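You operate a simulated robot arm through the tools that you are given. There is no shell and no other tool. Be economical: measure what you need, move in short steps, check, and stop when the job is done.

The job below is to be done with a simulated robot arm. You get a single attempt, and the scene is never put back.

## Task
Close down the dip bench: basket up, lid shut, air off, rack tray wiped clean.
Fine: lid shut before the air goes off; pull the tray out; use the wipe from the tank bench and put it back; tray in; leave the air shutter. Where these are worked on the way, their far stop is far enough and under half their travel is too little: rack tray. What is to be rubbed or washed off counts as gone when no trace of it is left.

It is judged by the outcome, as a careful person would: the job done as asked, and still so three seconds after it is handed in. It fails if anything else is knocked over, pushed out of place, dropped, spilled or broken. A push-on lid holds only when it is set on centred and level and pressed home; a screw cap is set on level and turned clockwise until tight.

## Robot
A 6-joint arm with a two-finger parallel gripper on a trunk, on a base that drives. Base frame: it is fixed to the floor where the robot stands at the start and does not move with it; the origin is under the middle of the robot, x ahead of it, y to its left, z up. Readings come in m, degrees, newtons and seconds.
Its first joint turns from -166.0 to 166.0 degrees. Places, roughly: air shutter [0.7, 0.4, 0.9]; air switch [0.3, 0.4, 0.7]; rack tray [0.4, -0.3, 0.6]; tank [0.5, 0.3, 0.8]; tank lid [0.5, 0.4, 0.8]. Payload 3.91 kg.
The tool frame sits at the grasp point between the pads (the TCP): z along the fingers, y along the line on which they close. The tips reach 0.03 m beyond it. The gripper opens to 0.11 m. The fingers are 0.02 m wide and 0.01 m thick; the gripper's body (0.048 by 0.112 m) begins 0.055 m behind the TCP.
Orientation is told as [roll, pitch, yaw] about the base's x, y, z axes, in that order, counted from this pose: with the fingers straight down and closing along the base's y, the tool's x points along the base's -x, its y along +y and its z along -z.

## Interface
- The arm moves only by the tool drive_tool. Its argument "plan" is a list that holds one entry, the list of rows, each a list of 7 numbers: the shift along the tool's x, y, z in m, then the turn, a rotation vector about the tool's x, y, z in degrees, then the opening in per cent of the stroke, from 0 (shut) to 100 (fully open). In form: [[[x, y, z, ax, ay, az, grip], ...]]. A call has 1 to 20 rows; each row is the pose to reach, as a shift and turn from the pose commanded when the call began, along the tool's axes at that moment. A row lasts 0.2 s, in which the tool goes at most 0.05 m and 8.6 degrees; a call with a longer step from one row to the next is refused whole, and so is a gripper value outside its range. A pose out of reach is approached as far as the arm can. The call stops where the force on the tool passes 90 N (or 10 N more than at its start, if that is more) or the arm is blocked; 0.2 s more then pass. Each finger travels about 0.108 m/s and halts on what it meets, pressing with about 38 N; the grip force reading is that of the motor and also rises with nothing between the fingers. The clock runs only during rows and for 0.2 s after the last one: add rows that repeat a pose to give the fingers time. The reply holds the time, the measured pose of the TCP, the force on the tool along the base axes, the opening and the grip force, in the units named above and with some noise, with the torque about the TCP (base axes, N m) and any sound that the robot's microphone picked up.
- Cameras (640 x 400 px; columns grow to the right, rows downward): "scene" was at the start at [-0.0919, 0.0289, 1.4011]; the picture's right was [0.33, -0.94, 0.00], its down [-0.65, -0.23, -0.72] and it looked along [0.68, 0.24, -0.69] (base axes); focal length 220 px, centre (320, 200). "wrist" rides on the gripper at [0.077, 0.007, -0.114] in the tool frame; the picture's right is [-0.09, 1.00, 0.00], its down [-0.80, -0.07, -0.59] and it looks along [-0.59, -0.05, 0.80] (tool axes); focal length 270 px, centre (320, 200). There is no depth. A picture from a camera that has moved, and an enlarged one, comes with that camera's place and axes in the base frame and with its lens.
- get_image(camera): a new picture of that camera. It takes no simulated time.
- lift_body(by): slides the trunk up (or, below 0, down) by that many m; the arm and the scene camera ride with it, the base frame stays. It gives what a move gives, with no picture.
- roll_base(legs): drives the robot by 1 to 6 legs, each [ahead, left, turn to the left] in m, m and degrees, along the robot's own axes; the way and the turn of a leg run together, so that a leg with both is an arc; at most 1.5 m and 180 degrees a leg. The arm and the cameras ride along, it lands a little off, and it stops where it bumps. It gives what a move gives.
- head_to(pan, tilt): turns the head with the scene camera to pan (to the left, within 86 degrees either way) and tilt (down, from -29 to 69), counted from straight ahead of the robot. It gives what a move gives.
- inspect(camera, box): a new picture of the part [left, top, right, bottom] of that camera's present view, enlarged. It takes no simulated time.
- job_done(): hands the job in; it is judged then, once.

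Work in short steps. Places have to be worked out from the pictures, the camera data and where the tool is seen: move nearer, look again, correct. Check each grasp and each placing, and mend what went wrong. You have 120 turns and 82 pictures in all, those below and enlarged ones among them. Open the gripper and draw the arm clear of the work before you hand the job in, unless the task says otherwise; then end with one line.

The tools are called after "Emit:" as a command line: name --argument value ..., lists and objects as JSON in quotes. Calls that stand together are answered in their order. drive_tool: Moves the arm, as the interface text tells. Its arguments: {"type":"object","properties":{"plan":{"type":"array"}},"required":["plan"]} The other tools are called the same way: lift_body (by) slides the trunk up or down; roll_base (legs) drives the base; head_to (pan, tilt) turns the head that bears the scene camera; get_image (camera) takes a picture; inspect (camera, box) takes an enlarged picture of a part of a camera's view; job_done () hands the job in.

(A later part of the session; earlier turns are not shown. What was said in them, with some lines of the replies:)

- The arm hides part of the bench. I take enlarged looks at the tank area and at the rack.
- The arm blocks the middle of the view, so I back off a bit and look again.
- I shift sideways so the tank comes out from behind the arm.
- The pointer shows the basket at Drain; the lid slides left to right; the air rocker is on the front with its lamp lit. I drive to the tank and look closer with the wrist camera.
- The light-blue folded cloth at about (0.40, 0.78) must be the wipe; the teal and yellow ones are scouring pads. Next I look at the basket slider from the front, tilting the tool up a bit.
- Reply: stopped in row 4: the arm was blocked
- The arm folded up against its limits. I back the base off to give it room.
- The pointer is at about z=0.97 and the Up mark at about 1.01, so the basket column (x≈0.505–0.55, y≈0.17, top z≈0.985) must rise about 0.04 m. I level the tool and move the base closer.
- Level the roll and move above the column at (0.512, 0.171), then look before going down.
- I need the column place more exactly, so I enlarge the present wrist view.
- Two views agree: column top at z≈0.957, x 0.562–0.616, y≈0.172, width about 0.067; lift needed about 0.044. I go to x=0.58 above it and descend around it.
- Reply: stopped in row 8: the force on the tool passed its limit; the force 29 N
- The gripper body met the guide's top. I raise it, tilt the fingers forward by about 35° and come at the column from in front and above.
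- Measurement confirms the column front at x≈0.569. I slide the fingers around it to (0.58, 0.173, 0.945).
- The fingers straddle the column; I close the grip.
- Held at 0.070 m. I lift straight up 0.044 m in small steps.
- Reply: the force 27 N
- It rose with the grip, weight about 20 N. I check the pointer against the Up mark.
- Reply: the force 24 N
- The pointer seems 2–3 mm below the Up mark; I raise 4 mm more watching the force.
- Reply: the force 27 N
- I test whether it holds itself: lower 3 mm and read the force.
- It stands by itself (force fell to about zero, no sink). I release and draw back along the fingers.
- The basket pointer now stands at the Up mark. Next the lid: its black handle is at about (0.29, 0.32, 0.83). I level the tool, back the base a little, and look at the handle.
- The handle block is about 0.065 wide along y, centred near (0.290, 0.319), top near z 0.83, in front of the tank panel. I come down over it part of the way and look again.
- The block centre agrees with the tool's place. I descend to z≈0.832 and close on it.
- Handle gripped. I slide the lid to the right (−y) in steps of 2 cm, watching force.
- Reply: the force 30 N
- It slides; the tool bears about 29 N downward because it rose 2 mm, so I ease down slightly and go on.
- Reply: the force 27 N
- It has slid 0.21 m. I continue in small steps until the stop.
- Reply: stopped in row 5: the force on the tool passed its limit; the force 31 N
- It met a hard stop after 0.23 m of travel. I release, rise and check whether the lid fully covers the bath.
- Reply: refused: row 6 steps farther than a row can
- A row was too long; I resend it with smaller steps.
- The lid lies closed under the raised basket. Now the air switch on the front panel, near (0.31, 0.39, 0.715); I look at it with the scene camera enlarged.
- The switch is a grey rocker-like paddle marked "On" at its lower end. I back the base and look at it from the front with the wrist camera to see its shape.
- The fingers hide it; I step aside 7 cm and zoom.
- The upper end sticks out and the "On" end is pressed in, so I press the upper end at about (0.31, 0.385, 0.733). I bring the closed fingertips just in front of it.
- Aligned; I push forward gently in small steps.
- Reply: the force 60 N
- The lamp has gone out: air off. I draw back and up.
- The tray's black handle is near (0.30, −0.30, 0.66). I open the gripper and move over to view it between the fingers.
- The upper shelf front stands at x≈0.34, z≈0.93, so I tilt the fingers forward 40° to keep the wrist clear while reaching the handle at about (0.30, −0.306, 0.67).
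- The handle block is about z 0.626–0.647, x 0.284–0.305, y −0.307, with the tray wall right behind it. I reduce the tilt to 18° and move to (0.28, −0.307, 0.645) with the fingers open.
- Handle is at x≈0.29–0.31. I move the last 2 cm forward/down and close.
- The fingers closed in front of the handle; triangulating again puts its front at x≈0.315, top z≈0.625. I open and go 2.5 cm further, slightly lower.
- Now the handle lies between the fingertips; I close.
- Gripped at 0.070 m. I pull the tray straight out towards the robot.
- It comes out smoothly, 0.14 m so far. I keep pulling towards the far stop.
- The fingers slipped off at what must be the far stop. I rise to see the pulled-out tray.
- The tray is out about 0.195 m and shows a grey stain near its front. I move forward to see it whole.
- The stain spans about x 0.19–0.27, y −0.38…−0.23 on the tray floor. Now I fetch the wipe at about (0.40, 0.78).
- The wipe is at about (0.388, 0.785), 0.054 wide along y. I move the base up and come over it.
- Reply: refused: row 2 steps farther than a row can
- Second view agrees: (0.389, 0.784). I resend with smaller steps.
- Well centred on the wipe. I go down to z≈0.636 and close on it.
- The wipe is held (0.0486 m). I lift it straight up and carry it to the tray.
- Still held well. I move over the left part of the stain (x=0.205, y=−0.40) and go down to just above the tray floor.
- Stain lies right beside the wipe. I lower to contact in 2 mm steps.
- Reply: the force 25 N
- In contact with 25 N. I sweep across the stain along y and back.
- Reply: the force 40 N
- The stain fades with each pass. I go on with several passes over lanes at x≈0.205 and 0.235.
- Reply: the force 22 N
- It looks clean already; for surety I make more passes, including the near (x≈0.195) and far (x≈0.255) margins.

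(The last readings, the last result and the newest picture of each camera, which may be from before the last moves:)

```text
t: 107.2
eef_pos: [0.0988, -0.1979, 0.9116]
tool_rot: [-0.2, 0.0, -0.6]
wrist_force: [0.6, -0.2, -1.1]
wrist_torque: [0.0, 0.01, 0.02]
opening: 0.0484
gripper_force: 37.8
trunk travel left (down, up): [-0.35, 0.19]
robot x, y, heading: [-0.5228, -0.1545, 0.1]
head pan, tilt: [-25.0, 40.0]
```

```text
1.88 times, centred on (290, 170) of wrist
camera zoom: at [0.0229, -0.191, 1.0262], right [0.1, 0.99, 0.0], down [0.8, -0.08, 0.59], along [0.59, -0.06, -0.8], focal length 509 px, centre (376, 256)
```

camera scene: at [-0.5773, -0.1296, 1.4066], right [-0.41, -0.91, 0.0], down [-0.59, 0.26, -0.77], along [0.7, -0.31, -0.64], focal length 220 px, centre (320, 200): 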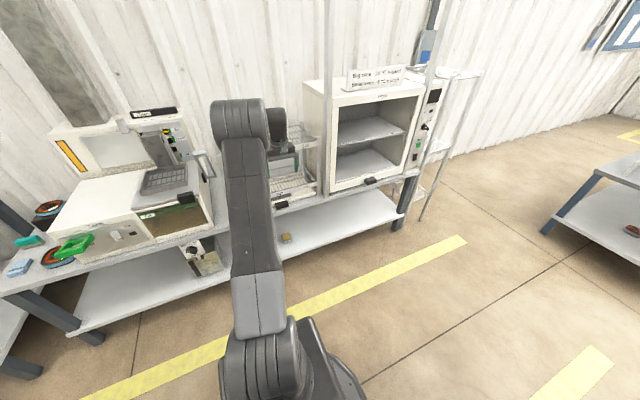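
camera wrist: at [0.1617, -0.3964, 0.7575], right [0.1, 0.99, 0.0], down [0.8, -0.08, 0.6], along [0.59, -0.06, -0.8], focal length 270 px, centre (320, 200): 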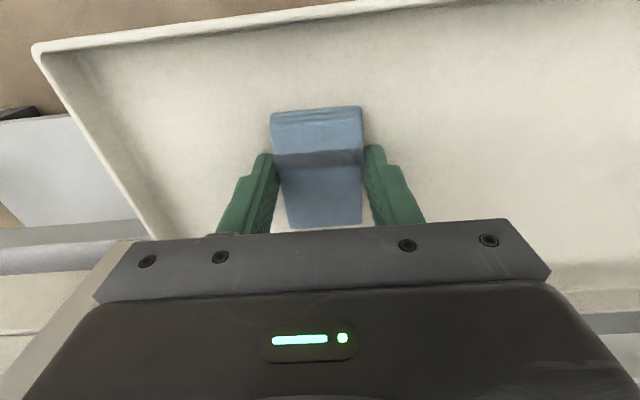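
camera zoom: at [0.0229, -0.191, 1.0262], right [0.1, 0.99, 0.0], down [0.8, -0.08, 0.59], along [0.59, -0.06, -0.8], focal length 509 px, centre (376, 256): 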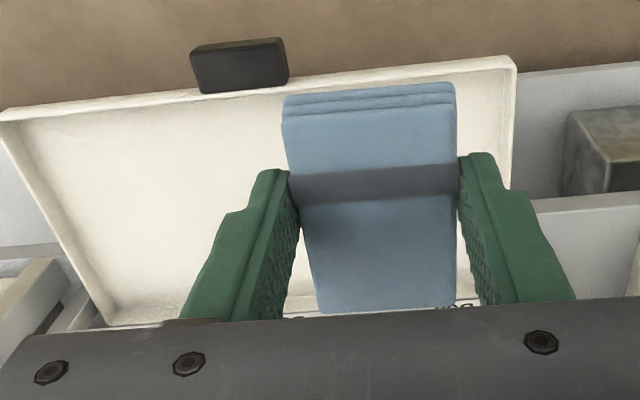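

The tray floor looks clean. I take the wipe back to its place.

Emit:
roll_base --legs '[[0, 1.05, -0.3], [0.27, 0, 0]]'

Emit:
get_image --camera "wrist"

```text
t: 114.1
eef_pos: [0.3725, 0.8496, 0.9102]
tool_rot: [-0.1, 0.1, -0.8]
wrist_force: [0.1, -0.6, -0.2]
wrist_torque: [0.01, -0.01, 0.02]
opening: 0.0488
gripper_force: 37.7
trunk travel left (down, up): [-0.35, 0.19]
robot x, y, heading: [-0.2501, 0.8883, 0.1]
head pan, tilt: [-25.0, 40.0]
```

```text
16 pictures are left
camera wrist: at [0.2955, 0.8564, 1.0255], right [0.1, 0.99, 0.0], down [0.8, -0.08, 0.59], along [0.59, -0.06, -0.8], focal length 270 px, centre (320, 200)
```

wrist: 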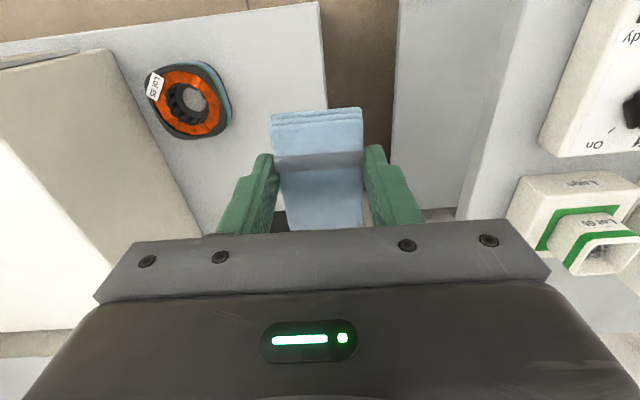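

I move to (0.390, 0.785) and lower the wipe to just above the bench.

Emit:
drive_tool --plan '[[[-0.0185, -0.03, 0, 0, 0, 0, 0], [-0.0185, -0.0645, 0, 0, 0, 0, 0], [-0.0185, -0.0645, 0.04, 0, 0, 0, 0], [-0.0185, -0.0645, 0.08, 0, 0, 0, 0], [-0.0185, -0.0645, 0.12, 0, 0, 0, 0], [-0.0185, -0.0645, 0.16, 0, 0, 0, 0], [-0.0185, -0.0645, 0.2, 0, 0, 0, 0], [-0.0185, -0.0645, 0.23, 0, 0, 0, 0], [-0.0185, -0.0645, 0.255, 0, 0, 0, 0], [-0.0185, -0.0645, 0.266, 0, 0, 0, 0]]]'

```text
t: 116.3
eef_pos: [0.3894, 0.785, 0.6442]
tool_rot: [0.0, -0.1, -0.8]
wrist_force: [-0.3, 0.0, -0.6]
wrist_torque: [0.06, 0.0, -0.02]
opening: 0.0487
gripper_force: 38.4
trunk travel left (down, up): [-0.35, 0.19]
robot x, y, heading: [-0.2491, 0.894, 0.2]
head pan, tilt: [-25.0, 40.0]
```

Lower the last millimetres, feeling for contact.

Emit:
drive_tool --plan '[[[0, 0, 0.003, 0, 0, 0, 0], [0, 0, 0.006, 0, 0, 0, 0], [0, 0, 0.009, 0, 0, 0, 0], [0, 0, 0.009, 0, 0, 0, 0]]]'

```text
t: 117.3
eef_pos: [0.3891, 0.7832, 0.6344]
tool_rot: [-0.2, 0.1, -0.8]
wrist_force: [-0.6, -0.2, -0.7]
wrist_torque: [0.04, -0.02, -0.01]
opening: 0.0486
gripper_force: 38.2
trunk travel left (down, up): [-0.35, 0.19]
robot x, y, heading: [-0.2509, 0.8928, 0.1]
head pan, tilt: [-25.0, 40.0]
```

No contact yet; 2 mm more, then I release with a modest opening and rise.

Emit:
drive_tool --plan '[[[0, 0, 0.0015, 0, 0, 0, 0], [0, 0, 0.0015, 0, 0, 0, 55], [0, 0, 0.0015, 0, 0, 0, 75], [0, 0, 0.0015, 0, 0, 0, 75], [0, 0, -0.03, 0, 0, 0, 75], [0, 0, -0.07, 0, 0, 0, 75], [0, 0, -0.11, 0, 0, 0, 75], [0, 0, -0.15, 0, 0, 0, 75], [0, 0, -0.19, 0, 0, 0, 75], [0.03, 0, -0.23, 0, 0, 0, 100], [0.06, 0, -0.27, 0, 0, 0, 100]]]'

Emit:
get_image --camera "wrist"

```text
t: 119.7
eef_pos: [0.3288, 0.7868, 0.9043]
tool_rot: [-0.1, 0.0, -0.7]
wrist_force: [-0.2, -0.2, -0.5]
wrist_torque: [0.02, 0.03, 0.0]
opening: 0.1101
gripper_force: 0.0
trunk travel left (down, up): [-0.35, 0.19]
robot x, y, heading: [-0.2496, 0.8932, 0.1]
head pan, tilt: [-25.0, 40.0]
```

```text
15 pictures are left
camera wrist: at [0.253, 0.7937, 1.0196], right [0.1, 0.99, 0.0], down [0.8, -0.08, 0.59], along [0.59, -0.06, -0.8], focal length 270 px, centre (320, 200)
```

wrist: 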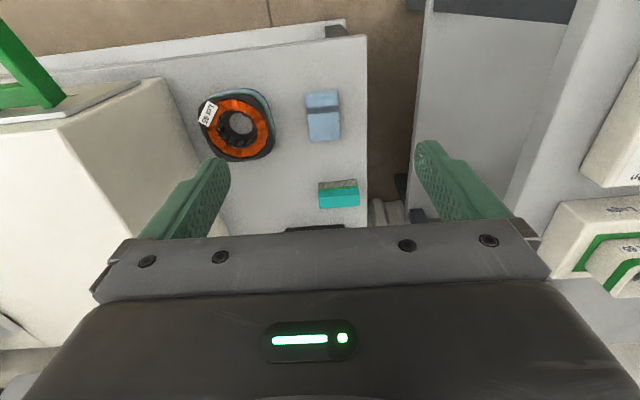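

The wipe lies back in its place. I return to the tray to check it and push it in.

Emit:
roll_base --legs '[[-0.3, 0, 0], [0, -1.08, 0]]'

Emit:
get_image --camera "wrist"

```text
t: 126.9
eef_pos: [0.0111, -0.3143, 0.9045]
tool_rot: [-0.2, -0.1, -2.6]
wrist_force: [0.1, -0.4, 0.1]
wrist_torque: [0.0, 0.01, 0.01]
opening: 0.1101
gripper_force: 0.1
trunk travel left (down, up): [-0.35, 0.19]
robot x, y, heading: [-0.565, -0.1885, -1.8]
head pan, tilt: [-25.0, 40.0]
```

```text
14 pictures are left
camera wrist: at [-0.0649, -0.3057, 1.019], right [0.13, 0.99, 0.0], down [0.8, -0.1, 0.59], along [0.59, -0.08, -0.8], focal length 270 px, centre (320, 200)
```

wrist: 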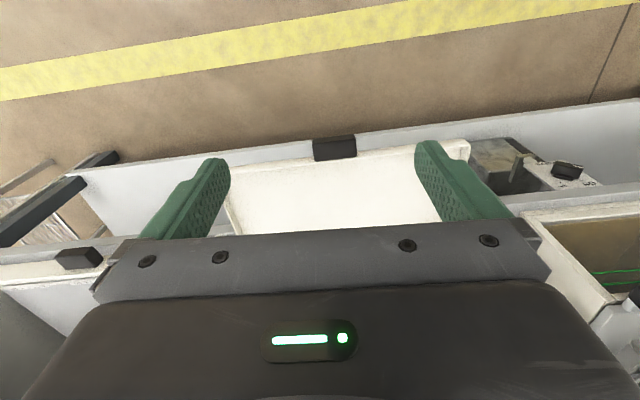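

Emit:
inspect --camera "wrist" --box '[210, 125, 450, 235]'

```text
2.67 times, centred on (330, 180) of wrist
camera zoom: at [-0.0649, -0.3057, 1.019], right [0.13, 0.99, 0.0], down [0.8, -0.1, 0.59], along [0.59, -0.08, -0.8], focal length 721 px, centre (293, 253)
```

zoom: 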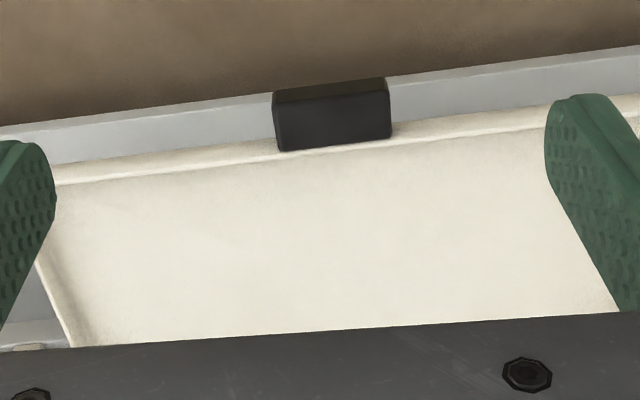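

The tray is clean. I move the base slightly forward and straighten it, then tilt and lower the closed fingers in front of the handle to push the tray in.

Emit:
roll_base --legs '[[0.07, 0, 1.8]]'

Emit:
get_image --camera "wrist"

```text
t: 128.0
eef_pos: [0.0871, -0.2968, 0.9041]
tool_rot: [0.0, 0.1, -0.6]
wrist_force: [-0.3, -0.4, 0.0]
wrist_torque: [-0.01, 0.04, -0.01]
opening: 0.1099
gripper_force: 0.2
trunk travel left (down, up): [-0.35, 0.19]
robot x, y, heading: [-0.4937, -0.1901, 0.2]
head pan, tilt: [-25.0, 40.0]
```

```text
12 pictures are left
camera wrist: at [0.0105, -0.2907, 1.0187], right [0.1, 0.99, 0.0], down [0.8, -0.08, 0.59], along [0.59, -0.06, -0.8], focal length 270 px, centre (320, 200)
```

wrist: 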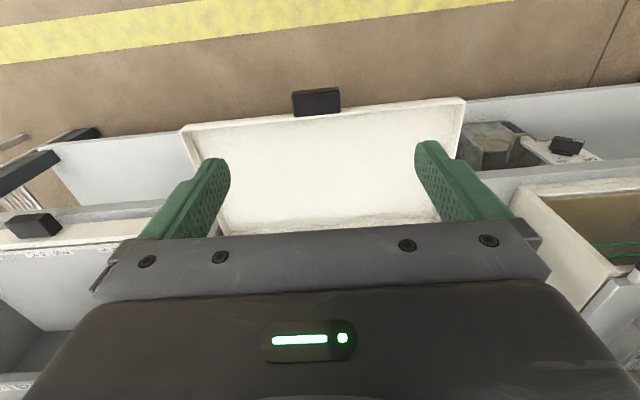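

Whole tray floor is clean. I lower the closed, tilted fingers in front of the handle (y≈−0.306).

Emit:
drive_tool --plan '[[[0.02, -0.004, 0.0, 0, -5, 0, 50], [0.04, -0.009, 0.03, 0, -10, 0, 0], [0.047, -0.009, 0.07, 0, -15, 0, 0], [0.047, -0.009, 0.11, 0, -20, 0, 0], [0.047, -0.009, 0.15, 0, -25, 0, 0], [0.047, -0.009, 0.19, 0, -25, 0, 0], [0.047, -0.009, 0.23, 0, -25, 0, 0], [0.047, -0.009, 0.264, 0, -25, 0, 0], [0.047, -0.009, 0.264, 0, -25, 0, 0]]]'

Emit:
get_image --camera "wrist"

```text
t: 129.9
eef_pos: [0.0385, -0.305, 0.6396]
tool_rot: [-0.1, -24.9, -0.7]
wrist_force: [-0.3, -0.6, -0.5]
wrist_torque: [0.01, 0.01, -0.03]
opening: 0.0
gripper_force: 38.1
trunk travel left (down, up): [-0.35, 0.19]
robot x, y, heading: [-0.4923, -0.1919, -0.1]
head pan, tilt: [-25.0, 40.0]
```

```text
11 pictures are left
camera wrist: at [-0.0792, -0.2977, 0.7118], right [0.09, 1.0, 0.03], down [0.48, -0.07, 0.88], along [0.88, -0.06, -0.48], focal length 270 px, centre (320, 200)
```

wrist: 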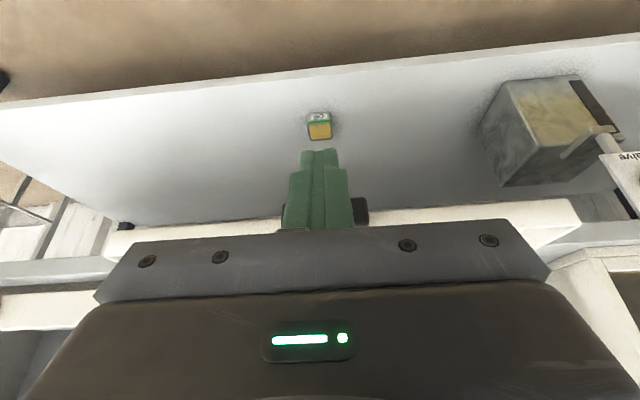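

Aligned with the handle. I push forward along x, most of the travel first.

Emit:
drive_tool --plan '[[[-0.0181, 0, 0.0085, 0, 0, 0, 0], [-0.0363, 0, 0.0169, 0, 0, 0, 0], [-0.0499, 0, 0.0232, 0, 0, 0, 0], [-0.0635, 0, 0.0296, 0, 0, 0, 0], [-0.0771, 0, 0.0359, 0, 0, 0, 0], [-0.0907, 0, 0.0423, 0, 0, 0, 0], [-0.1043, 0, 0.0486, 0, 0, 0, 0], [-0.1179, 0, 0.0549, 0, 0, 0, 0], [-0.1315, 0, 0.0613, 0, 0, 0, 0], [-0.1451, 0, 0.0676, 0, 0, 0, 0], [-0.1587, 0, 0.074, 0, 0, 0, 0], [-0.1723, 0, 0.0803, 0, 0, 0, 0], [-0.1859, 0, 0.0866, 0, 0, 0, 0], [-0.1995, 0, 0.093, 0, 0, 0, 0]]]'

Emit:
get_image --camera "wrist"

```text
t: 132.9
eef_pos: [0.262, -0.3085, 0.6406]
tool_rot: [-0.2, -25.0, -0.6]
wrist_force: [-0.7, -0.1, -0.1]
wrist_torque: [-0.01, -0.05, 0.0]
opening: 0.0
gripper_force: 37.6
trunk travel left (down, up): [-0.35, 0.19]
robot x, y, heading: [-0.492, -0.1904, 0.1]
head pan, tilt: [-25.0, 40.0]
```

```text
10 pictures are left
camera wrist: at [0.1433, -0.3016, 0.7119], right [0.09, 1.0, 0.03], down [0.47, -0.07, 0.88], along [0.88, -0.06, -0.48], focal length 270 px, centre (320, 200)
```

wrist: 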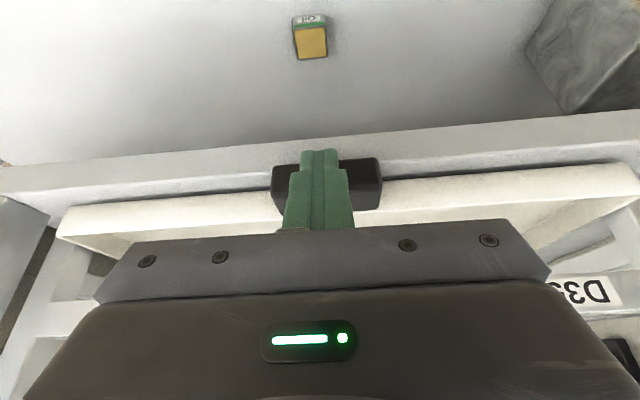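

The tray follows. I push the last centimetres slowly until the stop.

Emit:
drive_tool --plan '[[[-0.0068, 0, 0.0032, 0, 0, 0, 0], [-0.0136, 0, 0.0063, 0, 0, 0, 0], [-0.0204, 0, 0.0095, 0, 0, 0, 0], [-0.0254, 0, 0.0118, 0, 0, 0, 0], [-0.029, 0, 0.0135, 0, 0, 0, 0], [-0.0326, 0, 0.0152, 0, 0, 0, 0], [-0.0363, 0, 0.0169, 0, 0, 0, 0], [-0.0399, 0, 0.0186, 0, 0, 0, 0]]]'

Emit:
get_image --camera "wrist"

```text
t: 134.9
eef_pos: [0.2892, -0.3095, 0.6345]
tool_rot: [0.1, -23.2, -0.8]
wrist_force: [-25.0, 0.5, 9.6]
wrist_torque: [0.03, 0.44, 0.08]
opening: 0.0002
gripper_force: 37.6
trunk travel left (down, up): [-0.35, 0.19]
robot x, y, heading: [-0.4971, -0.191, 0.4]
head pan, tilt: [-25.0, 40.0]
stopped in row 8: the force on the tool passed its limit (the readings are from after the stop); the commanded pose is now the measured one
```

```text
9 pictures are left
camera wrist: at [0.1743, -0.3032, 0.7103], right [0.1, 0.99, 0.04], down [0.5, -0.08, 0.86], along [0.86, -0.07, -0.5], focal length 270 px, centre (320, 200)
```

wrist: 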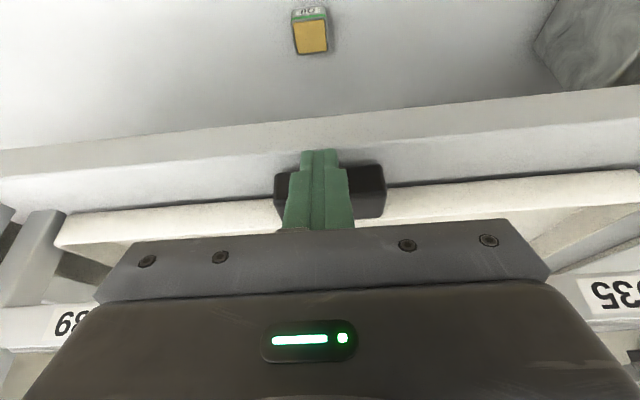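

Hard stop reached with the handle front at about 0.31, its original place. I draw back, rise, and check the whole bench.

Emit:
drive_tool --plan '[[[0.03, 0, -0.013, 0, 0, 0, 0], [0.06, 0, -0.026, 0, 0, 0, 0], [0.1, 0, -0.045, 0, 0, 0, 0], [0.12, 0, -0.085, 0, 5, 0, 30], [0.12, 0, -0.13, 0, 10, 0, 60], [0.12, 0, -0.17, 0, 15, 0, 100], [0.11, 0, -0.21, 0, 20, 0, 100], [0.1, 0, -0.25, 0, 23, 0, 100], [0.09, 0, -0.29, 0, 23, 0, 100]]]'

Emit:
roll_base --legs '[[-0.1, -0.25, 0]]'

Emit:
head_to --pan 30 --tilt 35

Emit:
get_image --camera "scene"

```text
t: 136.9
eef_pos: [0.0945, -0.3058, 0.8649]
tool_rot: [0.1, -0.3, -0.8]
wrist_force: [0.6, 0.8, 0.2]
wrist_torque: [0.0, 0.0, -0.02]
opening: 0.1101
gripper_force: 0.1
trunk travel left (down, up): [-0.35, 0.19]
robot x, y, heading: [-0.494, -0.1879, 0.1]
head pan, tilt: [-25.0, 40.0]
```

```text
t: 138.8
eef_pos: [-0.0068, -0.5515, 0.8644]
tool_rot: [0.0, -0.4, -1.1]
wrist_force: [0.2, -0.1, -0.2]
wrist_torque: [-0.03, 0.01, 0.01]
opening: 0.1101
gripper_force: 0.2
trunk travel left (down, up): [-0.35, 0.19]
robot x, y, heading: [-0.5948, -0.4326, -0.4]
head pan, tilt: [-25.0, 40.0]
```

```text
t: 140.0
eef_pos: [-0.007, -0.5526, 0.8642]
tool_rot: [0.0, -0.5, -1.1]
wrist_force: [-0.1, -0.5, -0.2]
wrist_torque: [0.01, -0.01, -0.03]
opening: 0.1099
gripper_force: 0.0
trunk travel left (down, up): [-0.35, 0.19]
robot x, y, heading: [-0.5962, -0.434, -0.3]
head pan, tilt: [30.0, 35.0]
```

```text
8 pictures are left
camera scene: at [-0.6883, -0.3886, 1.4141], right [0.5, -0.87, 0.0], down [-0.5, -0.28, -0.82], along [0.71, 0.41, -0.57], focal length 220 px, centre (320, 200)
```

scene: 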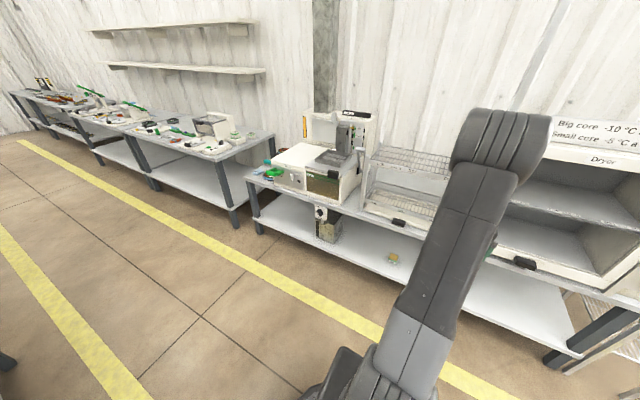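

Emit:
inspect --camera "scene" --box '[245, 100, 385, 210]'

Emit:
inspect --camera "scene" --box '[340, 140, 460, 250]'

```text
3.64 times, centred on (315, 155) of scene
camera zoom: at [-0.6883, -0.3886, 1.4141], right [0.5, -0.87, 0.0], down [-0.5, -0.28, -0.82], along [0.71, 0.41, -0.57], focal length 801 px, centre (338, 364)
```

zoom: 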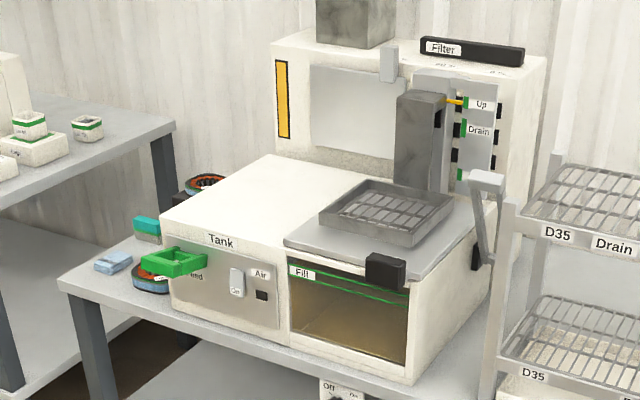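

```text
3.64 times, centred on (400, 195) of scene
camera zoom: at [-0.6883, -0.3886, 1.4141], right [0.5, -0.87, 0.0], down [-0.5, -0.28, -0.82], along [0.71, 0.41, -0.57], focal length 801 px, centre (29, 218)
```

zoom: 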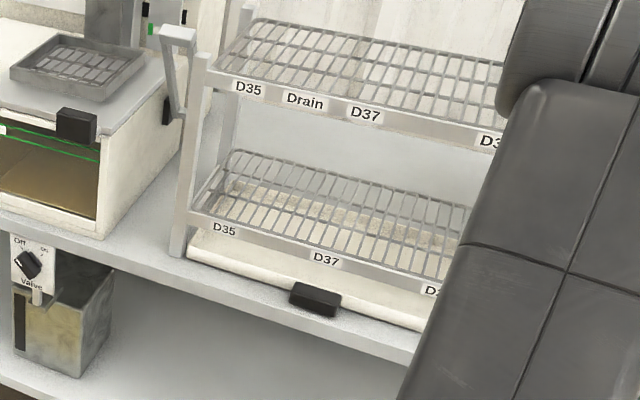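

The basket pointer is at Up, the lid is shut, the air lamp is dark, the tray is in and clean, and the wipe is back. The gripper is open and clear of the bench, so I hand the job in.

Emit:
job_done

```text
The job is handed in.
```

The dip bench is closed down: basket up, lid shut before the air went off, rack tray wiped clean and pushed back in, wipe back in its place, and the air shutter left alone.
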